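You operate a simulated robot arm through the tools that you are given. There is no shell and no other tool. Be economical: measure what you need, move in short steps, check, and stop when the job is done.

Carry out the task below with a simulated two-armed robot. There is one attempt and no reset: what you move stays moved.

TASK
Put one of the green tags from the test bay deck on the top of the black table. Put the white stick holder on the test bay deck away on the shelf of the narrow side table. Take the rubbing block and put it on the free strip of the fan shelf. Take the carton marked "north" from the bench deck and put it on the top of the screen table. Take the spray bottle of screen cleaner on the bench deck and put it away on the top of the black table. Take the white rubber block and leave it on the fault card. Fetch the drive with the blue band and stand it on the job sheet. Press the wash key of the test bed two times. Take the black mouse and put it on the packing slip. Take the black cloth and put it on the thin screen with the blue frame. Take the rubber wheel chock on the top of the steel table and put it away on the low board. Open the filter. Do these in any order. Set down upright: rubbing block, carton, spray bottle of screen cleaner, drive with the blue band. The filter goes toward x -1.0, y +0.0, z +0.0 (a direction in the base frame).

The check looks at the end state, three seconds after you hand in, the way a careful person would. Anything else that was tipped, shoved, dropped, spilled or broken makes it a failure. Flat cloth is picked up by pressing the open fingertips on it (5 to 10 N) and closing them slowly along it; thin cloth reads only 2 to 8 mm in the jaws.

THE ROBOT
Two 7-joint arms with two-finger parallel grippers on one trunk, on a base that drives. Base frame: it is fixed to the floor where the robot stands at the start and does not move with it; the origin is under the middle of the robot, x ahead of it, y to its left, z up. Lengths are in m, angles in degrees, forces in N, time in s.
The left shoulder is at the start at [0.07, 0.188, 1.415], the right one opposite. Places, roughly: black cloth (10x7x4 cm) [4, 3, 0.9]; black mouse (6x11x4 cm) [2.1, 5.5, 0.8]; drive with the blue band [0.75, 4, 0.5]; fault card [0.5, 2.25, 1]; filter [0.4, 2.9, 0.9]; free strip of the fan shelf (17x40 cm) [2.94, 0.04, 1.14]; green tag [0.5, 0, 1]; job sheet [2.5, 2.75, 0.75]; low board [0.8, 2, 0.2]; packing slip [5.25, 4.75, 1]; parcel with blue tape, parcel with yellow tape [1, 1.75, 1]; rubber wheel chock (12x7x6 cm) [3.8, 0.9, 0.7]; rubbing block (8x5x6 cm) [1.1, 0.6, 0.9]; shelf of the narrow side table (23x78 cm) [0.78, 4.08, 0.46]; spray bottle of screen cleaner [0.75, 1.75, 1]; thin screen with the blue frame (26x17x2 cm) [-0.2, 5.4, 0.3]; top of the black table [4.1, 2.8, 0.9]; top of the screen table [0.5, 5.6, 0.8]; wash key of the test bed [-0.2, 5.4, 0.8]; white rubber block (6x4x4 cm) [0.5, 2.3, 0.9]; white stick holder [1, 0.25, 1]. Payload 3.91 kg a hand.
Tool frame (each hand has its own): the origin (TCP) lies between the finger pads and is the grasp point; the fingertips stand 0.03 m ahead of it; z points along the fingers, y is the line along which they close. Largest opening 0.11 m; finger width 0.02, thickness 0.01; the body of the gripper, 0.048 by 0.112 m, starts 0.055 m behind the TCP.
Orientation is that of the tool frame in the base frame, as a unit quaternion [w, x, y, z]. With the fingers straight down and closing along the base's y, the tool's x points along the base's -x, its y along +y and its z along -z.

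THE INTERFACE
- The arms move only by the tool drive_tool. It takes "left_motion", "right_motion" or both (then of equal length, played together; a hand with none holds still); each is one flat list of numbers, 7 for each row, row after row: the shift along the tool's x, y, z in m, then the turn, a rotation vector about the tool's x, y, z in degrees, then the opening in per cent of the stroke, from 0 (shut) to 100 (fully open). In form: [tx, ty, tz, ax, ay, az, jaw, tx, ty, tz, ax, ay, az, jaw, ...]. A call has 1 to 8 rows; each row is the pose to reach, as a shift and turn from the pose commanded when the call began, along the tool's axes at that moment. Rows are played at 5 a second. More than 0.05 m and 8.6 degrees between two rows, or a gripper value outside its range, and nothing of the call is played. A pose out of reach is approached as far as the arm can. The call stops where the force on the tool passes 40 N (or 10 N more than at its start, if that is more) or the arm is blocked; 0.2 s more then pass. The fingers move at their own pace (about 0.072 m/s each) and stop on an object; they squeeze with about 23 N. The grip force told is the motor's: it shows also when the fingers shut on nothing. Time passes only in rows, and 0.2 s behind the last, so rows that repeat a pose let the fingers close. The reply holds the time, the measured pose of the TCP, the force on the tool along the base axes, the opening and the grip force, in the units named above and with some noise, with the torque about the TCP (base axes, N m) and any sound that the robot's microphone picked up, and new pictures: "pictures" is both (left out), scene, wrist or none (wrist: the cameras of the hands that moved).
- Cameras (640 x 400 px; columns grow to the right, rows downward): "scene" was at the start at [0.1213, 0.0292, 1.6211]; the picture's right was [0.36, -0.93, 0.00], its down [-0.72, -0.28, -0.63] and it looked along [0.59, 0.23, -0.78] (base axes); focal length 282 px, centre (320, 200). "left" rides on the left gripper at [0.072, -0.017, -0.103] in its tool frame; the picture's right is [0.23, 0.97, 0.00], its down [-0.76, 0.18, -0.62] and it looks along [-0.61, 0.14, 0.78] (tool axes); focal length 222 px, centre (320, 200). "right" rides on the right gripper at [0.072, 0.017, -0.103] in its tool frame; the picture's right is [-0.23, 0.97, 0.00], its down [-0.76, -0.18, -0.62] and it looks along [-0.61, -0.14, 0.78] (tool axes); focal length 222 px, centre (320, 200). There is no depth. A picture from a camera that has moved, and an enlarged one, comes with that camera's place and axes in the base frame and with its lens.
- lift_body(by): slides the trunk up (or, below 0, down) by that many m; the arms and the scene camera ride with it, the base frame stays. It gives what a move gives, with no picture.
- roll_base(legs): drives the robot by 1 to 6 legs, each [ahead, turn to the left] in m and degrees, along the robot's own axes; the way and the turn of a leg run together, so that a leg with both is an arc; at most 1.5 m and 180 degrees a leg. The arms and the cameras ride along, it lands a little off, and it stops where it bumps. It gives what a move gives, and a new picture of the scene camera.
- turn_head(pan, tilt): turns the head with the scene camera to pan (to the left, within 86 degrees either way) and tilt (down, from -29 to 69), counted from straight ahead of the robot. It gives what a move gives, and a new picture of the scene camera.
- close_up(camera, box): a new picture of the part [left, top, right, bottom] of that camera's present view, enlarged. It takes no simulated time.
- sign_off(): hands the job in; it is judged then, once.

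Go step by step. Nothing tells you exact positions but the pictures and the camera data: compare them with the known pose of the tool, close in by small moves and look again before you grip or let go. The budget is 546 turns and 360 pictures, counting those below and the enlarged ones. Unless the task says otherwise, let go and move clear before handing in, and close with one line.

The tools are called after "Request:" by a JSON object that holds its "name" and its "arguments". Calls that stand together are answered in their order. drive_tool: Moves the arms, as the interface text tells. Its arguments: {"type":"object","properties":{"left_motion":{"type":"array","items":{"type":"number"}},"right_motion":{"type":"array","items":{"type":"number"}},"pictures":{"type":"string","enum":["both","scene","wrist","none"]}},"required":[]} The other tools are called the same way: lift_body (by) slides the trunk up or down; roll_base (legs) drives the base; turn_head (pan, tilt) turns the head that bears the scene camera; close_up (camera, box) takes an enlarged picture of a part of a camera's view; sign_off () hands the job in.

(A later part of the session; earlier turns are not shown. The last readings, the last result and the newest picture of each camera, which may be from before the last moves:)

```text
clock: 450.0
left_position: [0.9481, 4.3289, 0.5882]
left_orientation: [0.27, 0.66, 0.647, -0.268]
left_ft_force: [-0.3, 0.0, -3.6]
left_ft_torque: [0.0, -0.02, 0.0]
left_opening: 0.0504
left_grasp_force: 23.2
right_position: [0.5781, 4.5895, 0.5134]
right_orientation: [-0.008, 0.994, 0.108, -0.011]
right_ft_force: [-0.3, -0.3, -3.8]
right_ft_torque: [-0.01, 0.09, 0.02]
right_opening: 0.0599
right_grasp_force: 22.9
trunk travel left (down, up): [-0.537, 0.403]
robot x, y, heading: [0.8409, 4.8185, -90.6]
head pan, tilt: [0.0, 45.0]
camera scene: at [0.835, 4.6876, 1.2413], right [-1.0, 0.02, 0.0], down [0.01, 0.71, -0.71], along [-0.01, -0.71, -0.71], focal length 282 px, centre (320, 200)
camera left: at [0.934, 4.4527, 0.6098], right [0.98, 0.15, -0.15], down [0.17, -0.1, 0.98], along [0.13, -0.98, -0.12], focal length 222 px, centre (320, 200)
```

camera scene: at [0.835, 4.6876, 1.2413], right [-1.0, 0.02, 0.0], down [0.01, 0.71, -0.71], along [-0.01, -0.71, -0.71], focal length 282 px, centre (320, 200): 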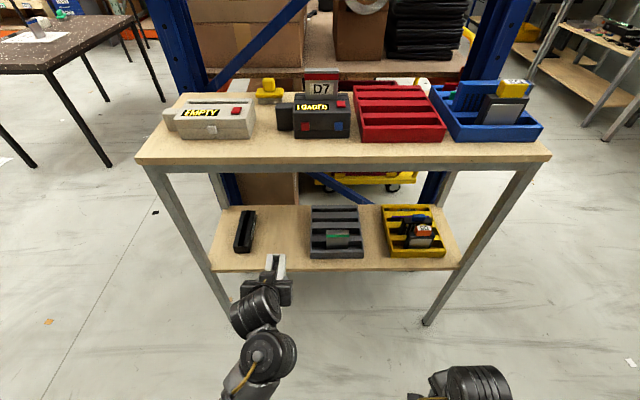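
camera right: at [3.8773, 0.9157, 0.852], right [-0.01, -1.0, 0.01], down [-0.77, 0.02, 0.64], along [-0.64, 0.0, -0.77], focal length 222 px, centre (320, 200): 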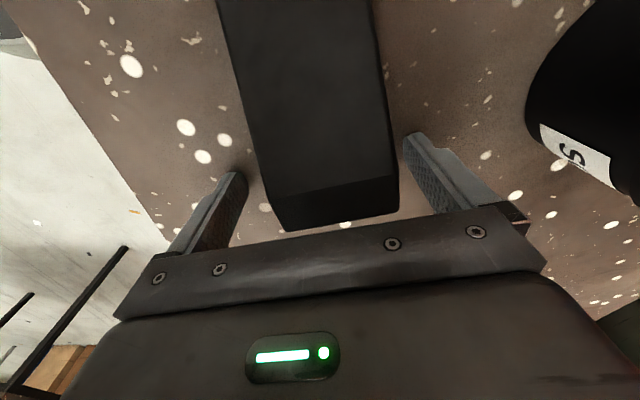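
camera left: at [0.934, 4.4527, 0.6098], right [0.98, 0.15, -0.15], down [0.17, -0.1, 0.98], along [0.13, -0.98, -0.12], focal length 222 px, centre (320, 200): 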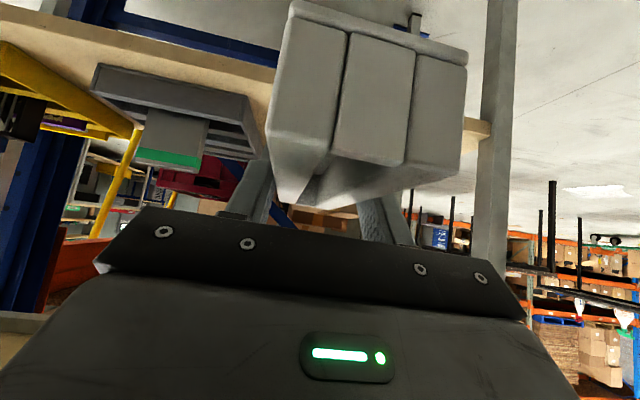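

Aligned with the gap. I'll slide the holder in under the tabletop.

Request:
{"name": "drive_tool", "arguments": {"left_motion": [-0.0325, 0.001, 0.0325, 0, 0, 0, 30, -0.065, 0.002, 0.065, 0, 0, 0, 30, -0.0975, 0.003, 0.0975, 0, 0, 0, 30, -0.13, 0.004, 0.13, 0, 0, 0, 30, -0.16, 0.005, 0.16, 0, 0, 0, 30], "pictures": "both"}}

```text
clock: 451.2
left_position: [0.9496, 4.1016, 0.5852]
left_orientation: [0.269, 0.66, 0.648, -0.269]
left_ft_force: [0.5, -0.4, -4.0]
left_ft_torque: [0.0, -0.02, 0.03]
left_opening: 0.0501
left_grasp_force: 23.0
right_position: [0.577, 4.5893, 0.5133]
right_orientation: [-0.009, 0.994, 0.108, -0.011]
right_ft_force: [0.3, -0.3, -3.1]
right_ft_torque: [-0.02, 0.1, 0.03]
right_opening: 0.0598
right_grasp_force: 23.3
trunk travel left (down, up): [-0.537, 0.403]
robot x, y, heading: [0.8393, 4.8181, -90.7]
head pan, tilt: [0.0, 45.0]
camera scene: at [0.8358, 4.6868, 1.2411], right [-1.0, 0.02, 0.0], down [0.01, 0.71, -0.71], along [-0.01, -0.71, -0.71], focal length 282 px, centre (320, 200)
camera left: at [0.9361, 4.2265, 0.6085], right [0.98, 0.15, -0.15], down [0.17, -0.1, 0.98], along [0.13, -0.98, -0.13], focal length 222 px, centre (320, 200)
```

scene: 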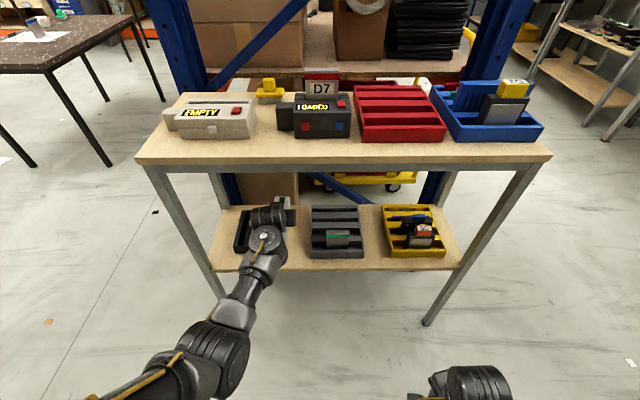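
left: 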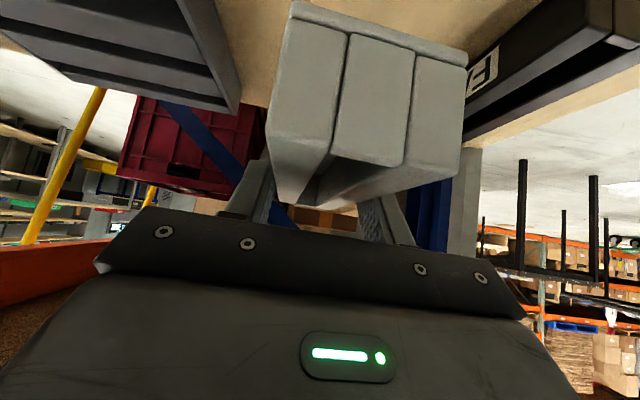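

It's in the gap with clearance on both sides. I'll lower it.

Request:
{"name": "lift_body", "arguments": {"by": -0.07}}

Request:
{"name": "lift_body", "arguments": {"by": -0.01}}

```text
clock: 452.3
left_position: [0.9522, 4.1024, 0.5172]
left_orientation: [0.27, 0.66, 0.648, -0.269]
left_ft_force: [0.4, -0.1, -3.9]
left_ft_torque: [0.03, -0.03, 0.02]
left_opening: 0.0498
left_grasp_force: 23.8
right_position: [0.576, 4.5915, 0.4429]
right_orientation: [-0.008, 0.994, 0.108, -0.011]
right_ft_force: [0.7, -0.1, -3.6]
right_ft_torque: [-0.01, 0.07, 0.03]
right_opening: 0.0598
right_grasp_force: 23.4
trunk travel left (down, up): [-0.467, 0.473]
robot x, y, heading: [0.8378, 4.8151, -91.2]
head pan, tilt: [0.0, 45.0]
```

```text
clock: 452.9
left_position: [0.9525, 4.102, 0.5072]
left_orientation: [0.27, 0.659, 0.648, -0.27]
left_ft_force: [-0.4, -0.2, -2.8]
left_ft_torque: [0.04, 0.02, 0.02]
left_opening: 0.0497
left_grasp_force: 22.9
right_position: [0.5767, 4.5898, 0.4336]
right_orientation: [-0.009, 0.994, 0.107, -0.012]
right_ft_force: [0.4, 0.0, -3.7]
right_ft_torque: [-0.03, 0.11, 0.0]
right_opening: 0.0599
right_grasp_force: 22.6
trunk travel left (down, up): [-0.457, 0.483]
robot x, y, heading: [0.8404, 4.8219, -90.8]
head pan, tilt: [0.0, 45.0]
```

Request:
{"name": "lift_body", "arguments": {"by": -0.006}}

Request:
{"name": "lift_body", "arguments": {"by": -0.005}}

Request:
{"name": "close_up", "arguments": {"camera": "left", "box": [0, 0, 640, 400]}}

```text
clock: 453.4
left_position: [0.9519, 4.1034, 0.5025]
left_orientation: [0.27, 0.66, 0.647, -0.269]
left_ft_force: [0.4, 0.4, -4.1]
left_ft_torque: [0.05, -0.03, 0.03]
left_opening: 0.05
left_grasp_force: 23.1
right_position: [0.5778, 4.5903, 0.4279]
right_orientation: [-0.009, 0.994, 0.108, -0.01]
right_ft_force: [0.2, -0.6, -3.7]
right_ft_torque: [-0.02, 0.1, 0.01]
right_opening: 0.0599
right_grasp_force: 23.6
trunk travel left (down, up): [-0.451, 0.489]
robot x, y, heading: [0.8377, 4.8172, -90.9]
head pan, tilt: [0.0, 45.0]
```

```text
clock: 454.0
left_position: [0.9516, 4.1028, 0.4967]
left_orientation: [0.27, 0.66, 0.647, -0.27]
left_ft_force: [-0.2, 0.0, -3.8]
left_ft_torque: [0.01, 0.0, 0.0]
left_opening: 0.0499
left_grasp_force: 23.0
right_position: [0.5764, 4.5901, 0.4212]
right_orientation: [-0.008, 0.994, 0.107, -0.01]
right_ft_force: [0.5, -0.4, -3.5]
right_ft_torque: [-0.02, 0.08, 0.02]
right_opening: 0.0595
right_grasp_force: 22.1
trunk travel left (down, up): [-0.446, 0.494]
robot x, y, heading: [0.8357, 4.8176, -90.7]
head pan, tilt: [0.0, 45.0]
```

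```text
1.00 times, centred on (320, 200) of left
camera zoom: at [0.9366, 4.227, 0.5182], right [0.98, 0.15, -0.15], down [0.17, -0.1, 0.98], along [0.13, -0.98, -0.12], focal length 222 px, centre (320, 200)
```

zoom: 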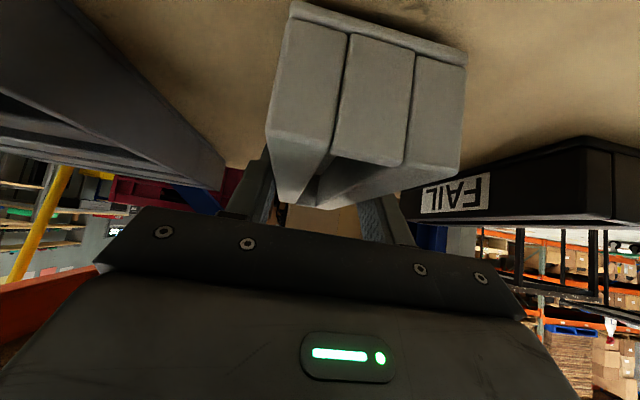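

Almost there; I'll go on in small steps until contact.

Request:
{"name": "lift_body", "arguments": {"by": -0.006}}

Request:
{"name": "lift_body", "arguments": {"by": -0.004}}

```text
clock: 454.5
left_position: [0.9521, 4.1017, 0.4934]
left_orientation: [0.27, 0.66, 0.647, -0.27]
left_ft_force: [0.4, -1.6, 2.8]
left_ft_torque: [0.53, 0.17, -0.01]
left_opening: 0.0497
left_grasp_force: 23.7
right_position: [0.5768, 4.5904, 0.4165]
right_orientation: [-0.009, 0.994, 0.108, -0.012]
right_ft_force: [-0.2, 0.0, -3.0]
right_ft_torque: [-0.05, 0.08, -0.03]
right_opening: 0.06
right_grasp_force: 23.0
trunk travel left (down, up): [-0.44, 0.5]
robot x, y, heading: [0.8375, 4.8216, -90.7]
head pan, tilt: [0.0, 45.0]
```

```text
clock: 455.1
left_position: [0.9528, 4.1022, 0.4914]
left_orientation: [0.272, 0.658, 0.646, -0.274]
left_ft_force: [1.7, 0.5, 19.4]
left_ft_torque: [-0.19, 0.49, -0.12]
left_opening: 0.0499
left_grasp_force: 23.2
right_position: [0.576, 4.5903, 0.4128]
right_orientation: [-0.008, 0.994, 0.108, -0.012]
right_ft_force: [-0.7, -1.3, -3.7]
right_ft_torque: [0.02, 0.12, 0.02]
right_opening: 0.06
right_grasp_force: 22.1
trunk travel left (down, up): [-0.436, 0.504]
robot x, y, heading: [0.8392, 4.8178, -90.8]
head pan, tilt: [0.0, 45.0]
```

The holder rests on the shelf. I'll open slightly and withdraw along the tool axis.

Request:
{"name": "drive_tool", "arguments": {"left_motion": [0, 0, 0, 0, 0, 0, 55, 0, 0, 0, 0, 0, 0, 65, 0, 0, 0, 0, 0, 0, 65, 0, 0, -0.03, 0, 0, 0, 65, 0, 0, -0.07, 0, 0, 0, 65, 0.02, 0, -0.11, 0, 0, 0, 65, 0.05, 0, -0.15, 0, 0, 0, 65, 0.08, 0, -0.19, 0, 0, 0, 65], "pictures": "both"}}

```text
clock: 456.9
left_position: [0.9537, 4.2864, 0.5767]
left_orientation: [0.268, 0.647, 0.657, -0.279]
left_ft_force: [-2.0, 8.5, -12.0]
left_ft_torque: [-1.17, -0.15, 0.07]
left_opening: 0.0717
left_grasp_force: 0.2
right_position: [0.5776, 4.5916, 0.4121]
right_orientation: [-0.008, 0.994, 0.107, -0.009]
right_ft_force: [-0.2, 0.3, -3.1]
right_ft_torque: [-0.03, 0.07, -0.03]
right_opening: 0.0598
right_grasp_force: 23.6
trunk travel left (down, up): [-0.436, 0.504]
robot x, y, heading: [0.8381, 4.8177, -90.7]
head pan, tilt: [0.0, 45.0]
camera scene: at [0.8334, 4.6887, 1.1401], right [-1.0, 0.02, 0.0], down [0.01, 0.71, -0.71], along [-0.01, -0.71, -0.71], focal length 282 px, centre (320, 200)
camera left: at [0.9371, 4.4108, 0.5981], right [0.97, 0.17, -0.18], down [0.2, -0.09, 0.98], along [0.15, -0.98, -0.12], focal length 222 px, centre (320, 200)
```

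scene: 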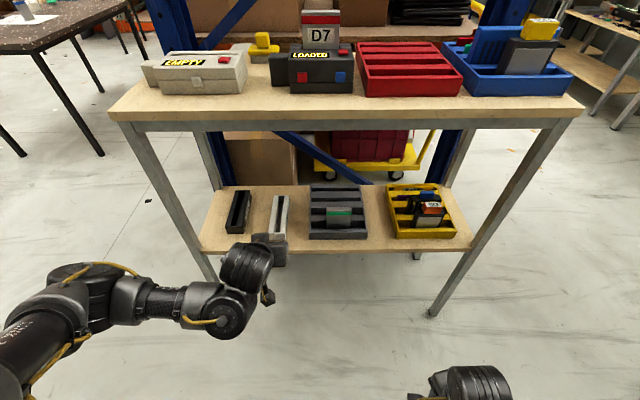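
left: 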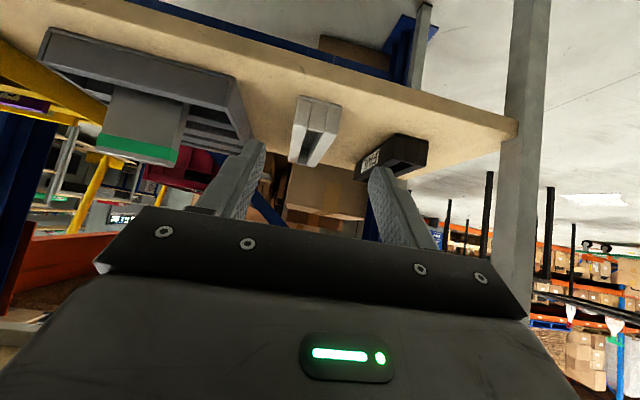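

The stick holder is on the shelf. I'll back away and raise the trunk, then take the chock round to the front aisle.

Request:
{"name": "roll_base", "arguments": {"legs": [[-0.08, 0]]}}

Request:
{"name": "lift_body", "arguments": {"by": 0.48}}

Request:
{"name": "close_up", "arguments": {"camera": "scene", "box": [0, 0, 640, 400]}}

```text
clock: 457.9
left_position: [0.9564, 4.375, 0.5677]
left_orientation: [0.271, 0.659, 0.647, -0.271]
left_ft_force: [0.0, 1.4, 0.2]
left_ft_torque: [-0.03, 0.04, -0.02]
left_opening: 0.0716
left_grasp_force: 0.0
right_position: [0.5788, 4.6713, 0.4121]
right_orientation: [-0.007, 0.994, 0.107, -0.011]
right_ft_force: [0.3, 0.9, -3.1]
right_ft_torque: [-0.01, 0.12, -0.02]
right_opening: 0.0598
right_grasp_force: 22.9
trunk travel left (down, up): [-0.436, 0.504]
robot x, y, heading: [0.8404, 4.8947, -91.1]
head pan, tilt: [0.0, 45.0]
camera scene: at [0.8372, 4.7697, 1.1405], right [-1.0, 0.02, 0.0], down [0.01, 0.71, -0.71], along [-0.01, -0.71, -0.71], focal length 282 px, centre (320, 200)
```

scene: 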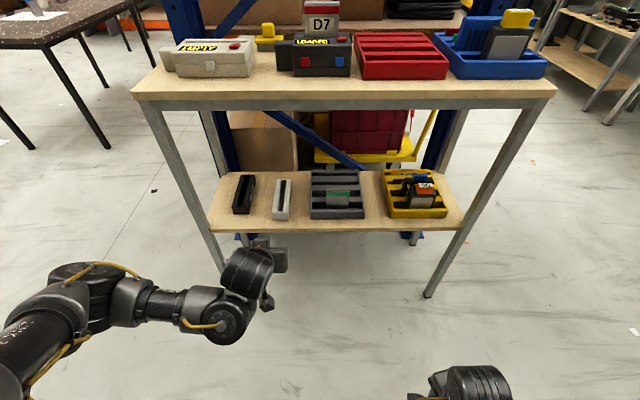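

```text
refused: 0.48 is not a number from -0.4 to 0.4
```

```text
1.00 times, centred on (320, 200) of scene
camera zoom: at [0.8372, 4.7697, 1.1405], right [-1.0, 0.02, 0.0], down [0.01, 0.71, -0.71], along [-0.01, -0.71, -0.71], focal length 282 px, centre (320, 200)
```

zoom: 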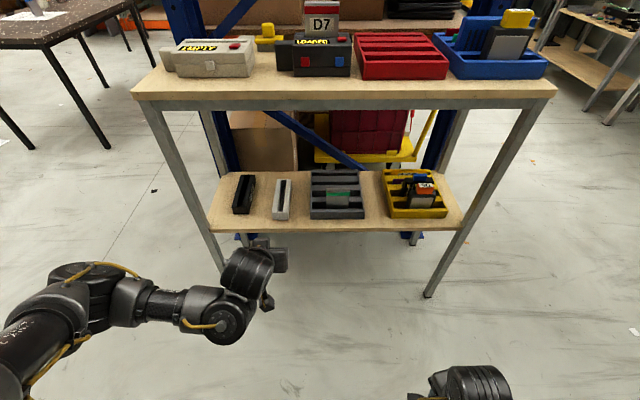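

Holder done. The wash key is close by, so I'll raise the trunk and drive to the test bed at x ≈ -0.1.

Request:
{"name": "lift_body", "arguments": {"by": 0.4}}

Request:
{"name": "lift_body", "arguments": {"by": 0.1}}

Request:
{"name": "roll_base", "arguments": {"legs": [[0, -80], [0.95, 0], [0, -99]]}}

Request:
{"name": "turn_head", "arguments": {"pan": 0, "tilt": 40}}

```text
clock: 461.8
left_position: [0.9577, 4.3735, 0.9671]
left_orientation: [0.269, 0.66, 0.647, -0.27]
left_ft_force: [-0.9, -0.3, 0.0]
left_ft_torque: [0.02, -0.03, 0.0]
left_opening: 0.0718
left_grasp_force: 0.0
right_position: [0.578, 4.6706, 0.8121]
right_orientation: [-0.008, 0.994, 0.107, -0.011]
right_ft_force: [-0.5, 0.5, -3.4]
right_ft_torque: [-0.01, 0.09, 0.01]
right_opening: 0.0597
right_grasp_force: 22.9
trunk travel left (down, up): [-0.836, 0.104]
robot x, y, heading: [0.8429, 4.8986, -90.8]
head pan, tilt: [0.0, 45.0]
```

```text
clock: 463.1
left_position: [0.9569, 4.3738, 1.0667]
left_orientation: [0.27, 0.66, 0.647, -0.27]
left_ft_force: [0.4, -0.4, 0.3]
left_ft_torque: [-0.02, -0.01, 0.01]
left_opening: 0.0717
left_grasp_force: 0.0
right_position: [0.5784, 4.6703, 0.9125]
right_orientation: [-0.008, 0.994, 0.107, -0.011]
right_ft_force: [0.5, 0.1, -3.5]
right_ft_torque: [0.01, 0.09, -0.02]
right_opening: 0.06
right_grasp_force: 22.9
trunk travel left (down, up): [-0.936, 0.004]
robot x, y, heading: [0.8427, 4.9015, -90.9]
head pan, tilt: [0.0, 45.0]
```

```text
clock: 475.6
left_position: [-0.2184, 5.2598, 1.0672]
left_orientation: [-0.267, 0.656, -0.651, -0.274]
left_ft_force: [0.5, -0.3, 0.0]
left_ft_torque: [-0.04, 0.0, 0.01]
left_opening: 0.0715
left_grasp_force: 0.0
right_position: [0.168, 4.9721, 0.9115]
right_orientation: [0.011, -0.12, 0.993, -0.009]
right_ft_force: [0.3, -0.3, -3.5]
right_ft_torque: [0.05, -0.1, 0.01]
right_opening: 0.0598
right_grasp_force: 22.5
trunk travel left (down, up): [-0.936, 0.004]
robot x, y, heading: [-0.0884, 4.7429, 90.6]
head pan, tilt: [0.0, 45.0]
camera scene: at [-0.0893, 4.8708, 1.6403], right [1.0, 0.01, 0.0], down [0.01, -0.71, -0.71], along [-0.01, 0.71, -0.71], focal length 282 px, centre (320, 200)
```

scene: 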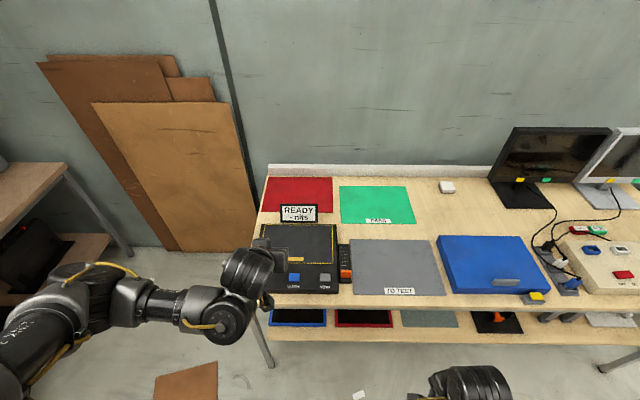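

```text
clock: 476.3
left_position: [-0.2183, 5.2603, 1.0667]
left_orientation: [-0.266, 0.655, -0.652, -0.274]
left_ft_force: [0.6, -0.2, -0.2]
left_ft_torque: [0.01, -0.02, 0.0]
left_opening: 0.0717
left_grasp_force: 0.0
right_position: [0.1666, 4.9721, 0.9126]
right_orientation: [0.011, -0.119, 0.993, -0.008]
right_ft_force: [0.3, -0.2, -3.9]
right_ft_torque: [0.01, -0.11, 0.02]
right_opening: 0.0599
right_grasp_force: 22.8
trunk travel left (down, up): [-0.936, 0.004]
robot x, y, heading: [-0.0873, 4.7371, 90.7]
head pan, tilt: [0.0, 40.0]
camera scene: at [-0.0892, 4.8745, 1.6475], right [1.0, 0.01, 0.0], down [0.0, -0.64, -0.77], along [-0.01, 0.77, -0.64], focal length 282 px, centre (320, 200)
```

scene: 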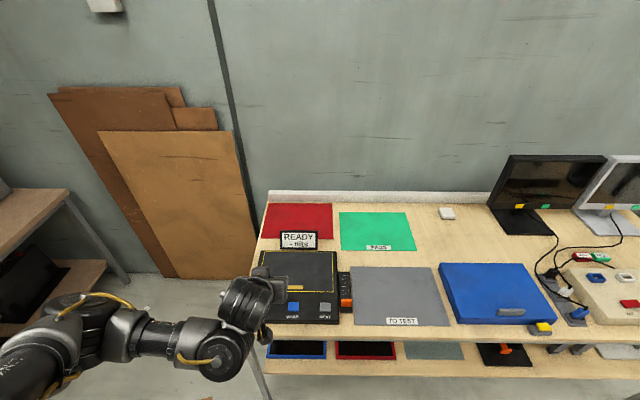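

Request:
{"name": "close_up", "arguments": {"camera": "scene", "box": [240, 220, 370, 370]}}

Request:
{"name": "close_up", "arguments": {"camera": "scene", "box": [430, 140, 640, 290]}}

```text
2.67 times, centred on (305, 295) of scene
camera zoom: at [-0.0892, 4.8745, 1.6475], right [1.0, 0.01, 0.0], down [0.0, -0.64, -0.77], along [-0.01, 0.77, -0.64], focal length 752 px, centre (360, -53)
```

zoom: 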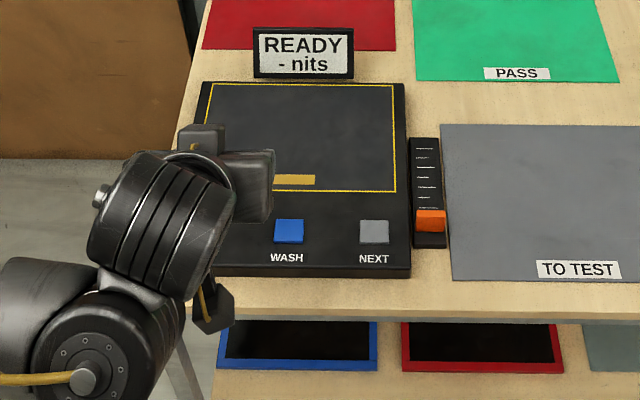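

```text
2.67 times, centred on (535, 215) of scene
camera zoom: at [-0.0892, 4.8745, 1.6475], right [1.0, 0.01, 0.0], down [0.0, -0.64, -0.77], along [-0.01, 0.77, -0.64], focal length 752 px, centre (-253, 160)
```

zoom: 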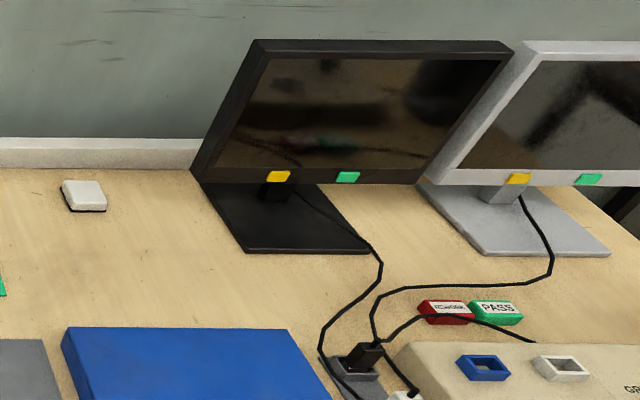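

The WASH key (blue) is at about [-0.18, 5.333], z ≈ 0.84. I'll close the left fingers and bring the tips above it.

Request:
{"name": "drive_tool", "arguments": {"left_motion": [0.01, -0.01, 0.032, 0, 0, 0, 20, 0.02, -0.02, 0.063, 0, 0, 0, 0, 0.03, -0.03, 0.095, 0, 0, 0, 0, 0.041, -0.038, 0.1244, 0, 0, 0, 0], "pictures": "both"}}

```text
clock: 477.3
left_position: [-0.1817, 5.3184, 0.9497]
left_orientation: [-0.267, 0.655, -0.652, -0.273]
left_ft_force: [-0.2, 0.0, 1.4]
left_ft_torque: [0.02, -0.02, 0.04]
left_opening: 0.0
left_grasp_force: 23.3
right_position: [0.1673, 4.9718, 0.9112]
right_orientation: [0.011, -0.119, 0.993, -0.009]
right_ft_force: [0.8, -0.3, -2.1]
right_ft_torque: [0.04, -0.05, -0.02]
right_opening: 0.0599
right_grasp_force: 23.6
trunk travel left (down, up): [-0.936, 0.004]
robot x, y, heading: [-0.0834, 4.7342, 90.5]
head pan, tilt: [0.0, 40.0]
camera scene: at [-0.0883, 4.8746, 1.6476], right [1.0, 0.01, 0.0], down [0.0, -0.64, -0.77], along [-0.01, 0.77, -0.64], focal length 282 px, centre (320, 200)
camera left: at [-0.1636, 5.1939, 0.972], right [-0.97, -0.17, -0.15], down [-0.17, 0.1, 0.98], along [-0.15, 0.98, -0.12], focal length 222 px, centre (320, 200)
```

scene: 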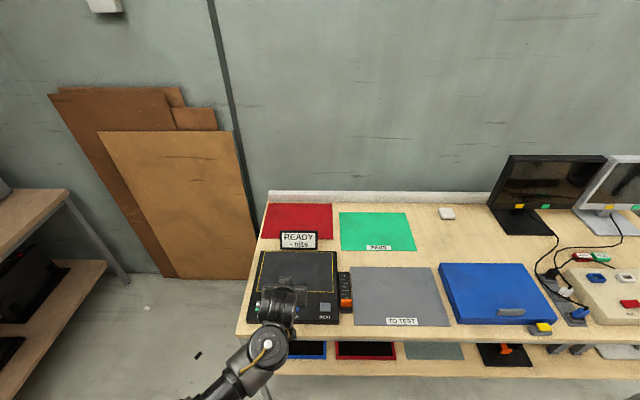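
left: 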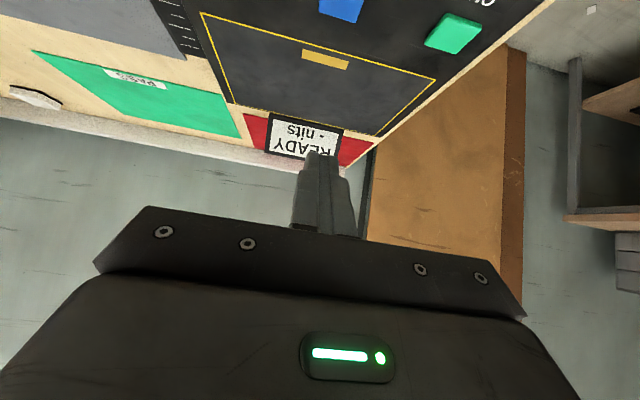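

Request:
{"name": "drive_tool", "arguments": {"left_motion": [0.02, 0.0, 0.03, 0, 0, 0, 0, 0.04, 0.001, 0.06, 0, 0, 0, 0, 0.0587, 0.002, 0.0898, 0, 0, 0, 0], "pictures": "both"}}

Request:
{"name": "close_up", "arguments": {"camera": "scene", "box": [230, 220, 370, 350]}}

```text
clock: 478.1
left_position: [-0.1859, 5.34, 0.8453]
left_orientation: [-0.267, 0.655, -0.652, -0.274]
left_ft_force: [0.1, 0.7, -0.8]
left_ft_torque: [-0.01, 0.0, 0.0]
left_opening: 0.0002
left_grasp_force: 23.1
right_position: [0.1684, 4.9717, 0.9129]
right_orientation: [0.011, -0.119, 0.993, -0.009]
right_ft_force: [1.1, 0.2, -3.2]
right_ft_torque: [0.06, -0.08, -0.02]
right_opening: 0.0599
right_grasp_force: 23.3
trunk travel left (down, up): [-0.936, 0.004]
robot x, y, heading: [-0.0886, 4.7382, 90.4]
head pan, tilt: [0.0, 40.0]
camera scene: at [-0.089, 4.8752, 1.6475], right [1.0, 0.01, 0.0], down [0.0, -0.64, -0.77], along [-0.01, 0.77, -0.64], focal length 282 px, centre (320, 200)
camera left: at [-0.1678, 5.216, 0.8668], right [-0.97, -0.17, -0.15], down [-0.17, 0.1, 0.98], along [-0.15, 0.98, -0.12], focal length 222 px, centre (320, 200)
```

scene: 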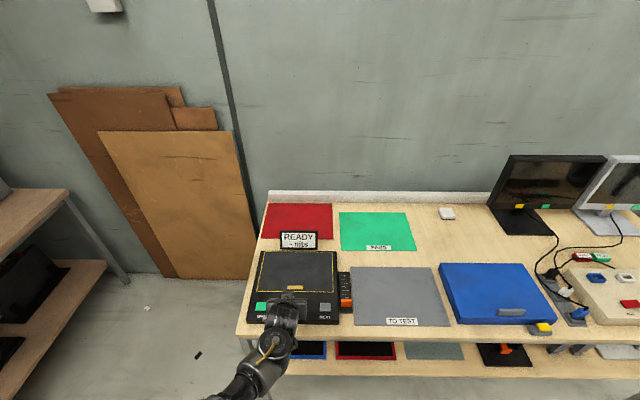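
left: 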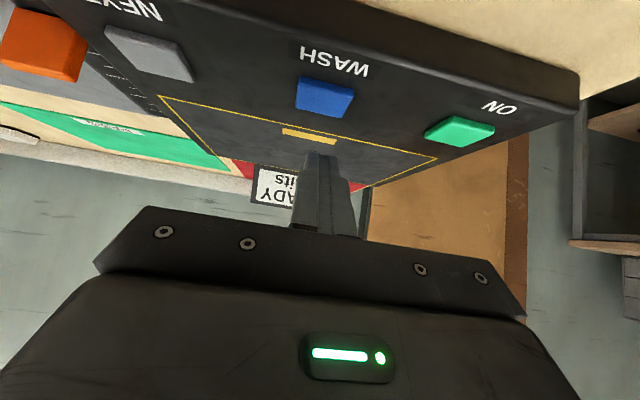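

```text
3.08 times, centred on (300, 285) of scene
camera zoom: at [-0.089, 4.8752, 1.6475], right [1.0, 0.01, 0.0], down [0.0, -0.64, -0.77], along [-0.01, 0.77, -0.64], focal length 868 px, centre (382, -62)
```

zoom: 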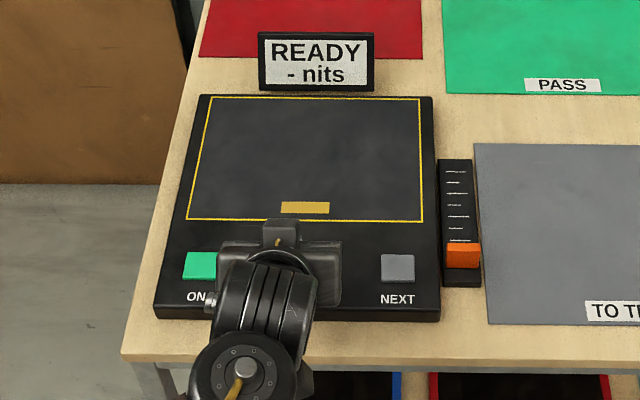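

Request:
{"name": "drive_tool", "arguments": {"left_motion": [0.0106, 0.0, 0.0106, 0, 0, 0, 0, 0.0212, 0.0, 0.0212, 0, 0, 0, 0], "pictures": "wrist"}}

```text
clock: 478.7
left_position: [-0.1847, 5.3406, 0.8152]
left_orientation: [-0.266, 0.656, -0.651, -0.274]
left_ft_force: [0.2, 0.2, 0.5]
left_ft_torque: [-0.03, 0.01, -0.02]
left_opening: 0.0
left_grasp_force: 23.1
right_position: [0.1681, 4.9723, 0.9121]
right_orientation: [0.011, -0.119, 0.993, -0.01]
right_ft_force: [-0.5, 1.0, -3.3]
right_ft_torque: [0.03, -0.08, 0.03]
right_opening: 0.0598
right_grasp_force: 22.7
trunk travel left (down, up): [-0.936, 0.004]
robot x, y, heading: [-0.0879, 4.7356, 90.6]
head pan, tilt: [0.0, 40.0]
camera left: at [-0.1668, 5.2167, 0.8364], right [-0.97, -0.17, -0.15], down [-0.17, 0.1, 0.98], along [-0.15, 0.98, -0.12], focal length 222 px, centre (320, 200)
```

left: 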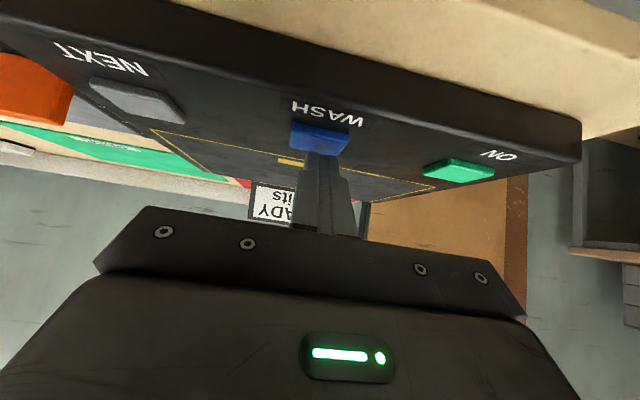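

The tip is right over the WASH key. I'll press until I feel it.

Request:
{"name": "drive_tool", "arguments": {"left_motion": [0.0042, 0.0, -0.0042, 0, 0, 0, 0, 0.008, 0.0, -0.0005, 0, 0, 0, 0, 0.0105, 0.0, 0.002, 0, 0, 0, 0], "pictures": "wrist"}}

```text
clock: 479.5
left_position: [-0.1848, 5.3346, 0.8082]
left_orientation: [-0.268, 0.655, -0.651, -0.274]
left_ft_force: [1.8, -0.4, 5.6]
left_ft_torque: [0.06, -0.05, -0.02]
left_opening: 0.0001
left_grasp_force: 23.2
right_position: [0.1673, 4.9714, 0.9119]
right_orientation: [0.01, -0.119, 0.993, -0.007]
right_ft_force: [0.5, -0.1, -3.4]
right_ft_torque: [0.0, -0.09, -0.03]
right_opening: 0.0597
right_grasp_force: 23.2
trunk travel left (down, up): [-0.936, 0.004]
robot x, y, heading: [-0.0896, 4.7363, 90.4]
head pan, tilt: [0.0, 40.0]
heard: click
camera left: at [-0.1666, 5.2104, 0.8291], right [-0.97, -0.17, -0.15], down [-0.17, 0.09, 0.98], along [-0.15, 0.98, -0.12], focal length 222 px, centre (320, 200)
```

left: 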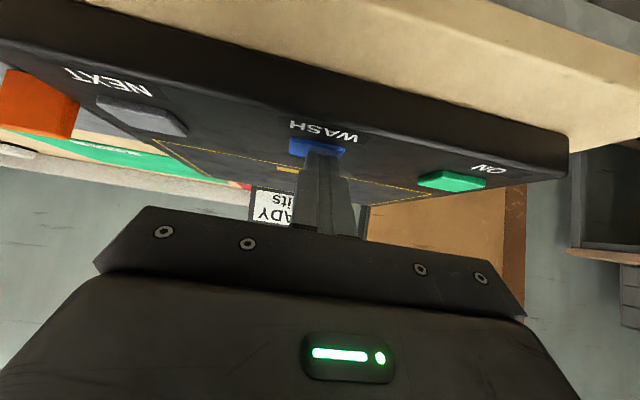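

One click heard. I'll release fully, then press a second time.

Request:
{"name": "drive_tool", "arguments": {"left_motion": [-0.007, 0.0, -0.007, 0, 0, 0, 0, -0.0141, 0.0, -0.0141, 0, 0, 0, 0, -0.0141, 0.0, -0.0141, 0, 0, 0, 0], "pictures": "scene"}}

Request:
{"name": "close_up", "arguments": {"camera": "scene", "box": [230, 220, 370, 350]}}

```text
clock: 480.3
left_position: [-0.1858, 5.3329, 0.8252]
left_orientation: [-0.266, 0.656, -0.652, -0.274]
left_ft_force: [-0.6, -0.2, 0.7]
left_ft_torque: [-0.02, 0.0, 0.03]
left_opening: 0.0
left_grasp_force: 23.2
right_position: [0.1687, 4.972, 0.9121]
right_orientation: [0.01, -0.119, 0.993, -0.008]
right_ft_force: [0.9, -0.8, -4.0]
right_ft_torque: [0.02, -0.09, -0.01]
right_opening: 0.0597
right_grasp_force: 23.2
trunk travel left (down, up): [-0.936, 0.004]
robot x, y, heading: [-0.0925, 4.7394, 90.8]
head pan, tilt: [0.0, 40.0]
camera scene: at [-0.0891, 4.875, 1.6475], right [1.0, 0.01, 0.0], down [0.0, -0.64, -0.77], along [-0.01, 0.77, -0.64], focal length 282 px, centre (320, 200)
```

scene: 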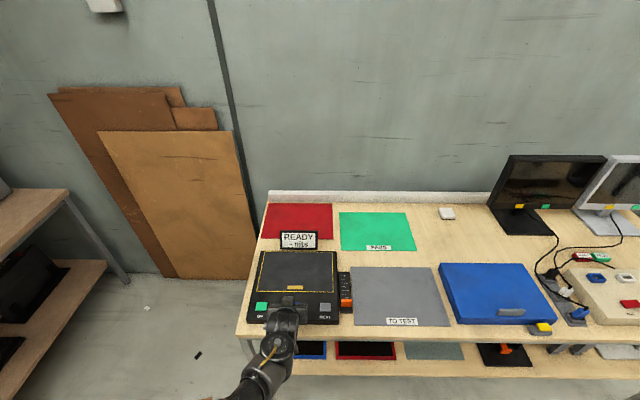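

```text
3.08 times, centred on (300, 285) of scene
camera zoom: at [-0.0891, 4.875, 1.6475], right [1.0, 0.01, 0.0], down [0.0, -0.64, -0.77], along [-0.01, 0.77, -0.64], focal length 868 px, centre (382, -62)
```

zoom: 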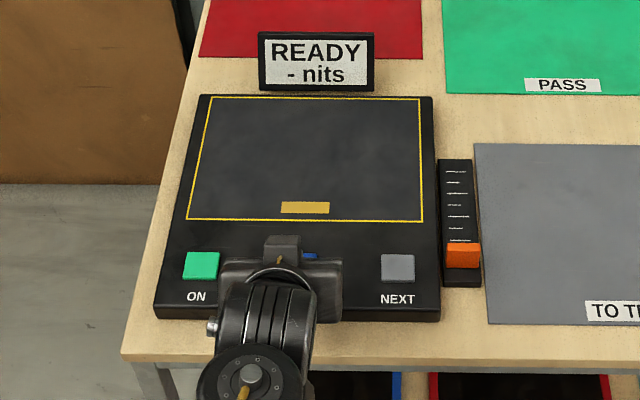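

Request:
{"name": "drive_tool", "arguments": {"left_motion": [0.007, 0.0, 0.007, 0, 0, 0, 0, 0.0115, 0.0, 0.0115, 0, 0, 0, 0, 0.0143, 0.0, 0.0143, 0, 0, 0, 0], "pictures": "none"}}

```text
clock: 481.1
left_position: [-0.1898, 5.3333, 0.8067]
left_orientation: [-0.266, 0.653, -0.652, -0.278]
left_ft_force: [7.7, 0.7, 19.1]
left_ft_torque: [0.25, -0.21, -0.12]
left_opening: 0.0
left_grasp_force: 22.6
right_position: [0.1694, 4.9702, 0.9125]
right_orientation: [0.01, -0.12, 0.993, -0.007]
right_ft_force: [-0.9, -0.3, -3.1]
right_ft_torque: [0.04, -0.11, -0.02]
right_opening: 0.0599
right_grasp_force: 23.2
trunk travel left (down, up): [-0.936, 0.004]
robot x, y, heading: [-0.0864, 4.7393, 90.3]
head pan, tilt: [0.0, 40.0]
heard: click
```

Second click heard. I'll lift off straight up and check the display.

Request:
{"name": "drive_tool", "arguments": {"left_motion": [-0.01, 0.0, -0.01, 0, 0, 0, 0, -0.03, 0.0, -0.03, 0, 0, 0, 0, -0.06, 0.0, -0.06, 0, 0, 0, 0, -0.09, 0.0, -0.09, 0, 0, 0, 40, -0.09, 0.0, -0.13, 0, 0, 0, 40], "pictures": "none"}}

Request:
{"name": "close_up", "arguments": {"camera": "scene", "box": [230, 220, 370, 350]}}

```text
clock: 482.3
left_position: [-0.1934, 5.3054, 0.9613]
left_orientation: [-0.261, 0.654, -0.652, -0.282]
left_ft_force: [0.3, -0.7, 0.3]
left_ft_torque: [0.05, 0.0, -0.01]
left_opening: 0.044
left_grasp_force: 0.1
right_position: [0.1692, 4.9704, 0.9133]
right_orientation: [0.009, -0.119, 0.993, -0.007]
right_ft_force: [0.3, -0.6, -3.9]
right_ft_torque: [0.03, -0.11, 0.01]
right_opening: 0.0598
right_grasp_force: 22.8
trunk travel left (down, up): [-0.936, 0.004]
robot x, y, heading: [-0.0874, 4.7375, 90.3]
head pan, tilt: [0.0, 40.0]
```

```text
3.08 times, centred on (300, 285) of scene
camera zoom: at [-0.0884, 4.8716, 1.6478], right [1.0, 0.01, 0.0], down [0.0, -0.64, -0.77], along [-0.01, 0.77, -0.64], focal length 868 px, centre (382, -62)
```

zoom: 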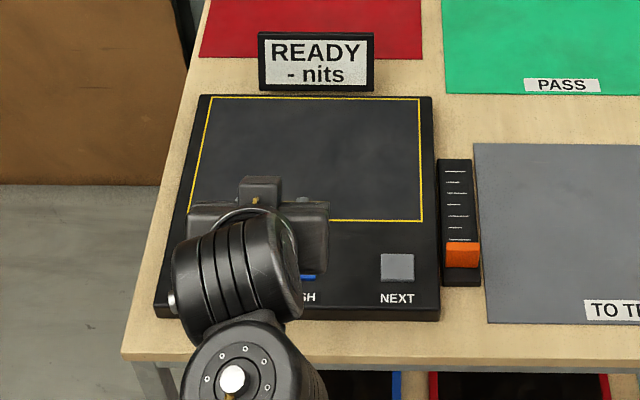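

Wash key pressed twice. Now I'll take the chock to the front aisle before the bench bay, near y ≈ 1.35.

Request:
{"name": "roll_base", "arguments": {"legs": [[-0.3, 0], [0, 90], [0.5, 0], [0, 90], [1.5, 0], [1.45, 0]]}}

Request:
{"name": "turn_head", "arguments": {"pan": 60, "tilt": 40}}

```text
clock: 508.4
left_position: [-0.2543, 0.9263, 0.9572]
left_orientation: [0.287, 0.633, 0.673, -0.252]
left_ft_force: [-0.9, 0.4, -0.5]
left_ft_torque: [-0.02, 0.02, -0.02]
left_opening: 0.0438
left_grasp_force: 0.0
right_position: [-0.6329, 1.2371, 0.9121]
right_orientation: [-0.008, 0.989, 0.148, -0.011]
right_ft_force: [0.3, 1.0, -2.8]
right_ft_torque: [-0.03, 0.08, 0.0]
right_opening: 0.06
right_grasp_force: 23.3
trunk travel left (down, up): [-0.936, 0.004]
robot x, y, heading: [-0.3877, 1.485, -86.3]
head pan, tilt: [0.0, 40.0]
camera scene: at [-0.3828, 1.3528, 1.6476], right [-1.0, -0.07, 0.0], down [-0.04, 0.64, -0.77], along [0.05, -0.76, -0.64], focal length 282 px, centre (320, 200)
```

scene: 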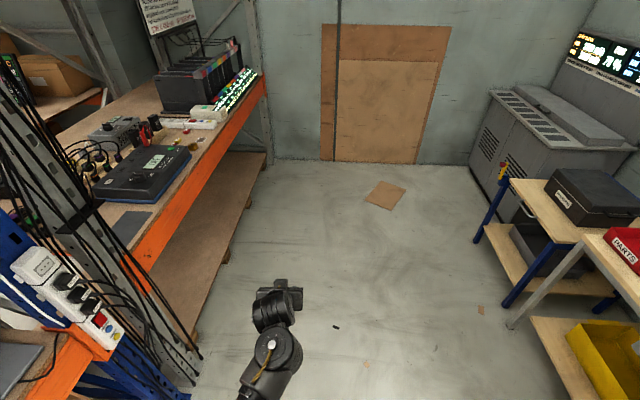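

```text
clock: 509.8
left_position: [-0.2533, 0.9261, 0.9563]
left_orientation: [0.288, 0.633, 0.673, -0.252]
left_ft_force: [-0.9, 0.7, 0.3]
left_ft_torque: [-0.07, 0.01, 0.0]
left_opening: 0.0439
left_grasp_force: 0.0
right_position: [-0.6317, 1.2371, 0.9125]
right_orientation: [-0.007, 0.989, 0.149, -0.011]
right_ft_force: [0.2, -0.1, -4.2]
right_ft_torque: [-0.02, 0.16, -0.02]
right_opening: 0.0599
right_grasp_force: 22.9
trunk travel left (down, up): [-0.936, 0.004]
robot x, y, heading: [-0.3926, 1.4858, -86.3]
head pan, tilt: [60.0, 40.0]
camera scene: at [-0.3122, 1.3997, 1.6476], right [-0.44, -0.9, 0.0], down [-0.58, 0.28, -0.77], along [0.69, -0.34, -0.64], focal length 282 px, centre (320, 200)
```

scene: 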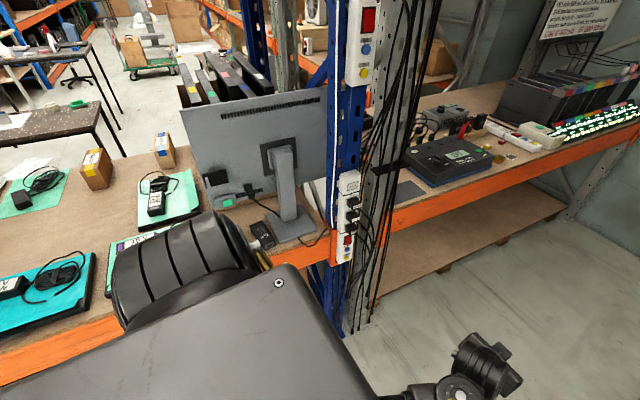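

I'll turn to face the bay and look low.

Request:
{"name": "roll_base", "arguments": {"legs": [[0, 87]]}}

Request:
{"name": "lift_body", "arguments": {"by": -0.4}}

Request:
{"name": "turn_head", "arguments": {"pan": 0, "tilt": 50}}

```text
clock: 513.9
left_position: [0.1731, 1.5997, 0.9567]
left_orientation: [0.382, -0.007, 0.924, 0.017]
left_ft_force: [-0.4, 0.2, 0.2]
left_ft_torque: [0.01, 0.0, -0.04]
left_opening: 0.0442
left_grasp_force: 0.1
right_position: [-0.153, 1.2342, 0.9124]
right_orientation: [0.001, 0.612, 0.79, -0.013]
right_ft_force: [0.0, -0.9, -2.8]
right_ft_torque: [-0.11, -0.03, 0.0]
right_opening: 0.0598
right_grasp_force: 22.7
trunk travel left (down, up): [-0.936, 0.004]
robot x, y, heading: [-0.3908, 1.4859, 1.5]
head pan, tilt: [60.0, 40.0]
camera scene: at [-0.3002, 1.5627, 1.6476], right [0.88, -0.48, 0.0], down [-0.31, -0.56, -0.77], along [0.37, 0.67, -0.64], focal length 282 px, centre (320, 200)
```

scene: 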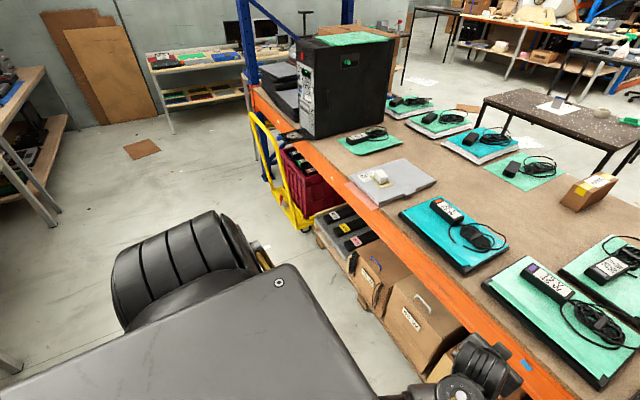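

```text
clock: 517.7
left_position: [0.1739, 1.5988, 0.5567]
left_orientation: [0.381, -0.007, 0.924, 0.017]
left_ft_force: [-0.2, 0.4, 0.4]
left_ft_torque: [-0.01, 0.0, -0.02]
left_opening: 0.0442
left_grasp_force: 0.1
right_position: [-0.1538, 1.2337, 0.5123]
right_orientation: [0.002, 0.613, 0.79, -0.013]
right_ft_force: [-0.3, 0.6, -3.7]
right_ft_torque: [-0.07, -0.04, -0.01]
right_opening: 0.0596
right_grasp_force: 23.2
trunk travel left (down, up): [-0.536, 0.404]
robot x, y, heading: [-0.3893, 1.4833, 1.2]
head pan, tilt: [60.0, 40.0]
```

```text
clock: 519.0
left_position: [0.1744, 1.5989, 0.557]
left_orientation: [0.381, -0.007, 0.924, 0.017]
left_ft_force: [-0.1, 0.5, -0.4]
left_ft_torque: [-0.01, 0.02, 0.03]
left_opening: 0.044
left_grasp_force: 0.1
right_position: [-0.154, 1.2344, 0.5121]
right_orientation: [0.0, 0.613, 0.79, -0.014]
right_ft_force: [-0.2, -0.2, -3.0]
right_ft_torque: [-0.09, -0.04, -0.01]
right_opening: 0.0601
right_grasp_force: 23.5
trunk travel left (down, up): [-0.536, 0.404]
robot x, y, heading: [-0.391, 1.4866, 1.5]
head pan, tilt: [0.0, 50.0]
camera scene: at [-0.2642, 1.4902, 1.2334], right [0.02, -1.0, 0.0], down [-0.77, -0.02, -0.64], along [0.64, 0.01, -0.77], focal length 282 px, centre (320, 200)
```

scene: 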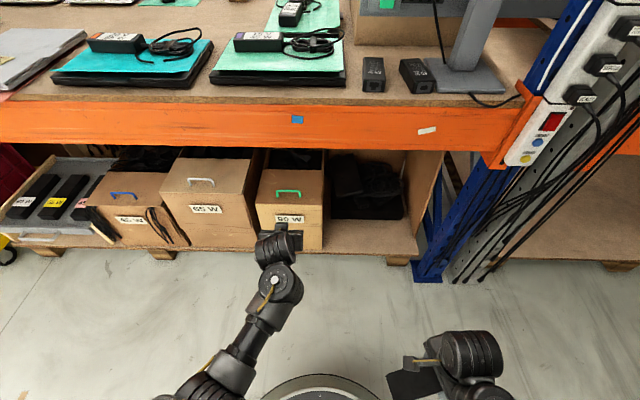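

Request:
{"name": "close_up", "arguments": {"camera": "scene", "box": [240, 130, 460, 280]}}

Request:
{"name": "turn_head", "arguments": {"pan": -10, "tilt": 20}}

```text
2.67 times, centred on (350, 205) of scene
camera zoom: at [-0.2642, 1.4902, 1.2334], right [0.02, -1.0, 0.0], down [-0.77, -0.02, -0.64], along [0.64, 0.01, -0.77], focal length 752 px, centre (240, 187)
```

zoom: 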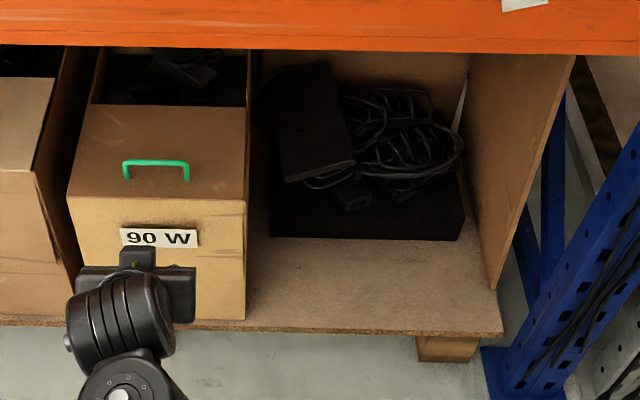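

```text
clock: 520.0
left_position: [0.1739, 1.5993, 0.5572]
left_orientation: [0.382, -0.007, 0.924, 0.017]
left_ft_force: [0.6, -0.5, -0.3]
left_ft_torque: [0.0, -0.01, -0.01]
left_opening: 0.0439
left_grasp_force: 0.0
right_position: [-0.1532, 1.2332, 0.5124]
right_orientation: [0.002, 0.612, 0.791, -0.014]
right_ft_force: [-0.3, -0.5, -3.7]
right_ft_torque: [-0.05, 0.0, -0.02]
right_opening: 0.06
right_grasp_force: 23.4
trunk travel left (down, up): [-0.536, 0.404]
robot x, y, heading: [-0.3906, 1.4852, 1.1]
head pan, tilt: [-10.0, 20.0]
camera scene: at [-0.2491, 1.4743, 1.2789], right [-0.15, -0.99, 0.0], down [-0.34, 0.05, -0.94], along [0.93, -0.14, -0.34], focal length 282 px, centre (320, 200)
```

scene: 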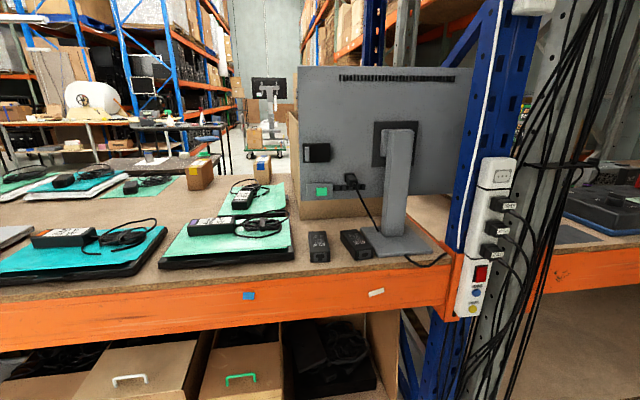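

The free patch of the low board is in front of the black tray: x ≈ 0.32–0.48, y ≈ 1.11–1.47. I'll retract the left hand, drive closer and lower the trunk with the chock.

Request:
{"name": "drive_tool", "arguments": {"left_motion": [0.03, 0, -0.03, 0, 0, 0, 40, 0.06, 0, -0.06, 0, 0, 0, 40, 0.09, 0, -0.09, 0, 0, 0, 40, 0.12, 0.0, -0.12, 0, 0, 0, 40, 0.15, 0.0, -0.15, 0, 0, 0, 40, 0.17, 0.0, -0.17, 0, 0, 0, 40], "right_motion": [0, 0.04, 0, 0, 0, 0, 45, 0, 0.08, 0, 0, 0, 0, 45, 0, 0.12, 0, 0, 0, 0, 45, 0, 0.16, 0, 0, 0, 0, 45, 0, 0.18, 0, 0, 0, 0, 45, 0, 0.18, 0, 0, 0, 0, 45], "pictures": "none"}}

Request:
{"name": "turn_head", "arguments": {"pan": -10, "tilt": 50}}

```text
clock: 521.4
left_position: [-0.0592, 1.6133, 0.5556]
left_orientation: [0.391, 0.011, 0.92, 0.036]
left_ft_force: [0.3, -0.1, -0.2]
left_ft_torque: [0.0, 0.0, -0.01]
left_opening: 0.0441
left_grasp_force: 0.0
right_position: [0.0211, 1.2774, 0.5093]
right_orientation: [0.002, 0.613, 0.79, -0.013]
right_ft_force: [0.3, 0.1, -3.3]
right_ft_torque: [-0.09, -0.04, 0.0]
right_opening: 0.0598
right_grasp_force: 22.4
trunk travel left (down, up): [-0.536, 0.404]
robot x, y, heading: [-0.3932, 1.487, 1.0]
head pan, tilt: [-10.0, 20.0]
```

```text
clock: 522.3
left_position: [-0.0615, 1.6116, 0.5545]
left_orientation: [0.39, 0.012, 0.92, 0.035]
left_ft_force: [0.5, 1.5, -0.1]
left_ft_torque: [-0.03, 0.0, 0.03]
left_opening: 0.0442
left_grasp_force: 0.1
right_position: [0.022, 1.2774, 0.5084]
right_orientation: [0.002, 0.612, 0.791, -0.013]
right_ft_force: [0.8, -0.3, -3.3]
right_ft_torque: [-0.14, -0.04, 0.0]
right_opening: 0.0599
right_grasp_force: 23.1
trunk travel left (down, up): [-0.536, 0.404]
robot x, y, heading: [-0.3913, 1.4846, 1.4]
head pan, tilt: [-10.0, 50.0]
camera scene: at [-0.2649, 1.4768, 1.2335], right [-0.15, -0.99, 0.0], down [-0.76, 0.12, -0.64], along [0.64, -0.1, -0.77], focal length 282 px, centre (320, 200)
```

scene: 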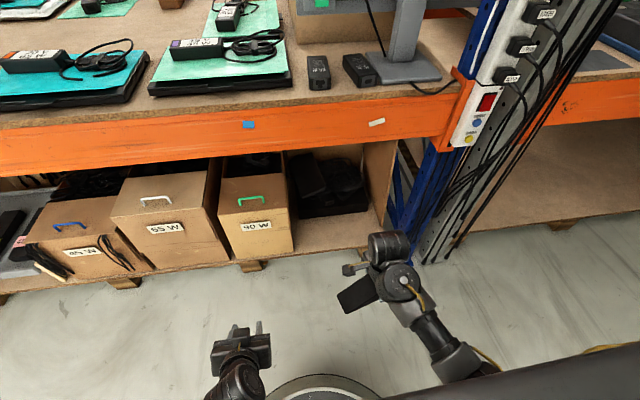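

Request:
{"name": "lift_body", "arguments": {"by": -0.19}}

Request:
{"name": "roll_base", "arguments": {"legs": [[0.26, 0]]}}

```text
clock: 524.4
left_position: [-0.064, 1.6124, 0.3631]
left_orientation: [0.386, 0.014, 0.922, 0.034]
left_ft_force: [-0.2, 0.1, 0.1]
left_ft_torque: [-0.02, 0.01, -0.02]
left_opening: 0.0439
left_grasp_force: 0.0
right_position: [0.021, 1.2782, 0.3185]
right_orientation: [0.001, 0.612, 0.791, -0.013]
right_ft_force: [0.4, 1.2, -3.3]
right_ft_torque: [-0.06, -0.08, 0.02]
right_opening: 0.06
right_grasp_force: 23.2
trunk travel left (down, up): [-0.346, 0.594]
robot x, y, heading: [-0.3916, 1.4863, 1.4]
head pan, tilt: [-10.0, 50.0]
```

```text
clock: 526.2
left_position: [0.1899, 1.6185, 0.3613]
left_orientation: [0.384, 0.011, 0.923, 0.035]
left_ft_force: [-0.1, -0.2, 0.2]
left_ft_torque: [0.03, 0.0, 0.03]
left_opening: 0.0443
left_grasp_force: 0.1
right_position: [0.2808, 1.2864, 0.3183]
right_orientation: [0.001, 0.61, 0.792, -0.014]
right_ft_force: [0.0, 0.5, -3.8]
right_ft_torque: [-0.12, -0.04, 0.0]
right_opening: 0.06
right_grasp_force: 23.2
trunk travel left (down, up): [-0.346, 0.594]
robot x, y, heading: [-0.1332, 1.4956, 1.5]
head pan, tilt: [-10.0, 50.0]
camera scene: at [-0.0071, 1.4838, 1.0434], right [-0.15, -0.99, 0.0], down [-0.76, 0.11, -0.64], along [0.64, -0.09, -0.77], focal length 282 px, centre (320, 200)
```

scene: 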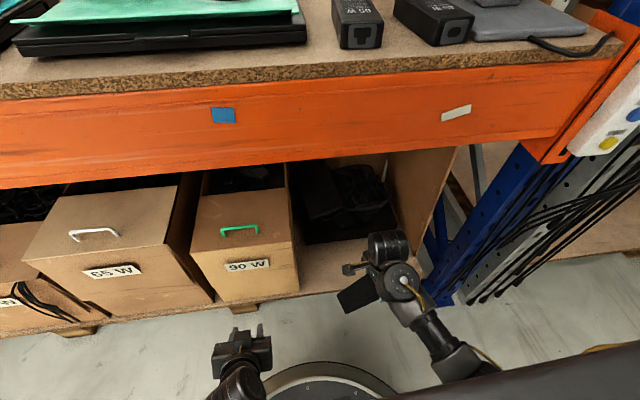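

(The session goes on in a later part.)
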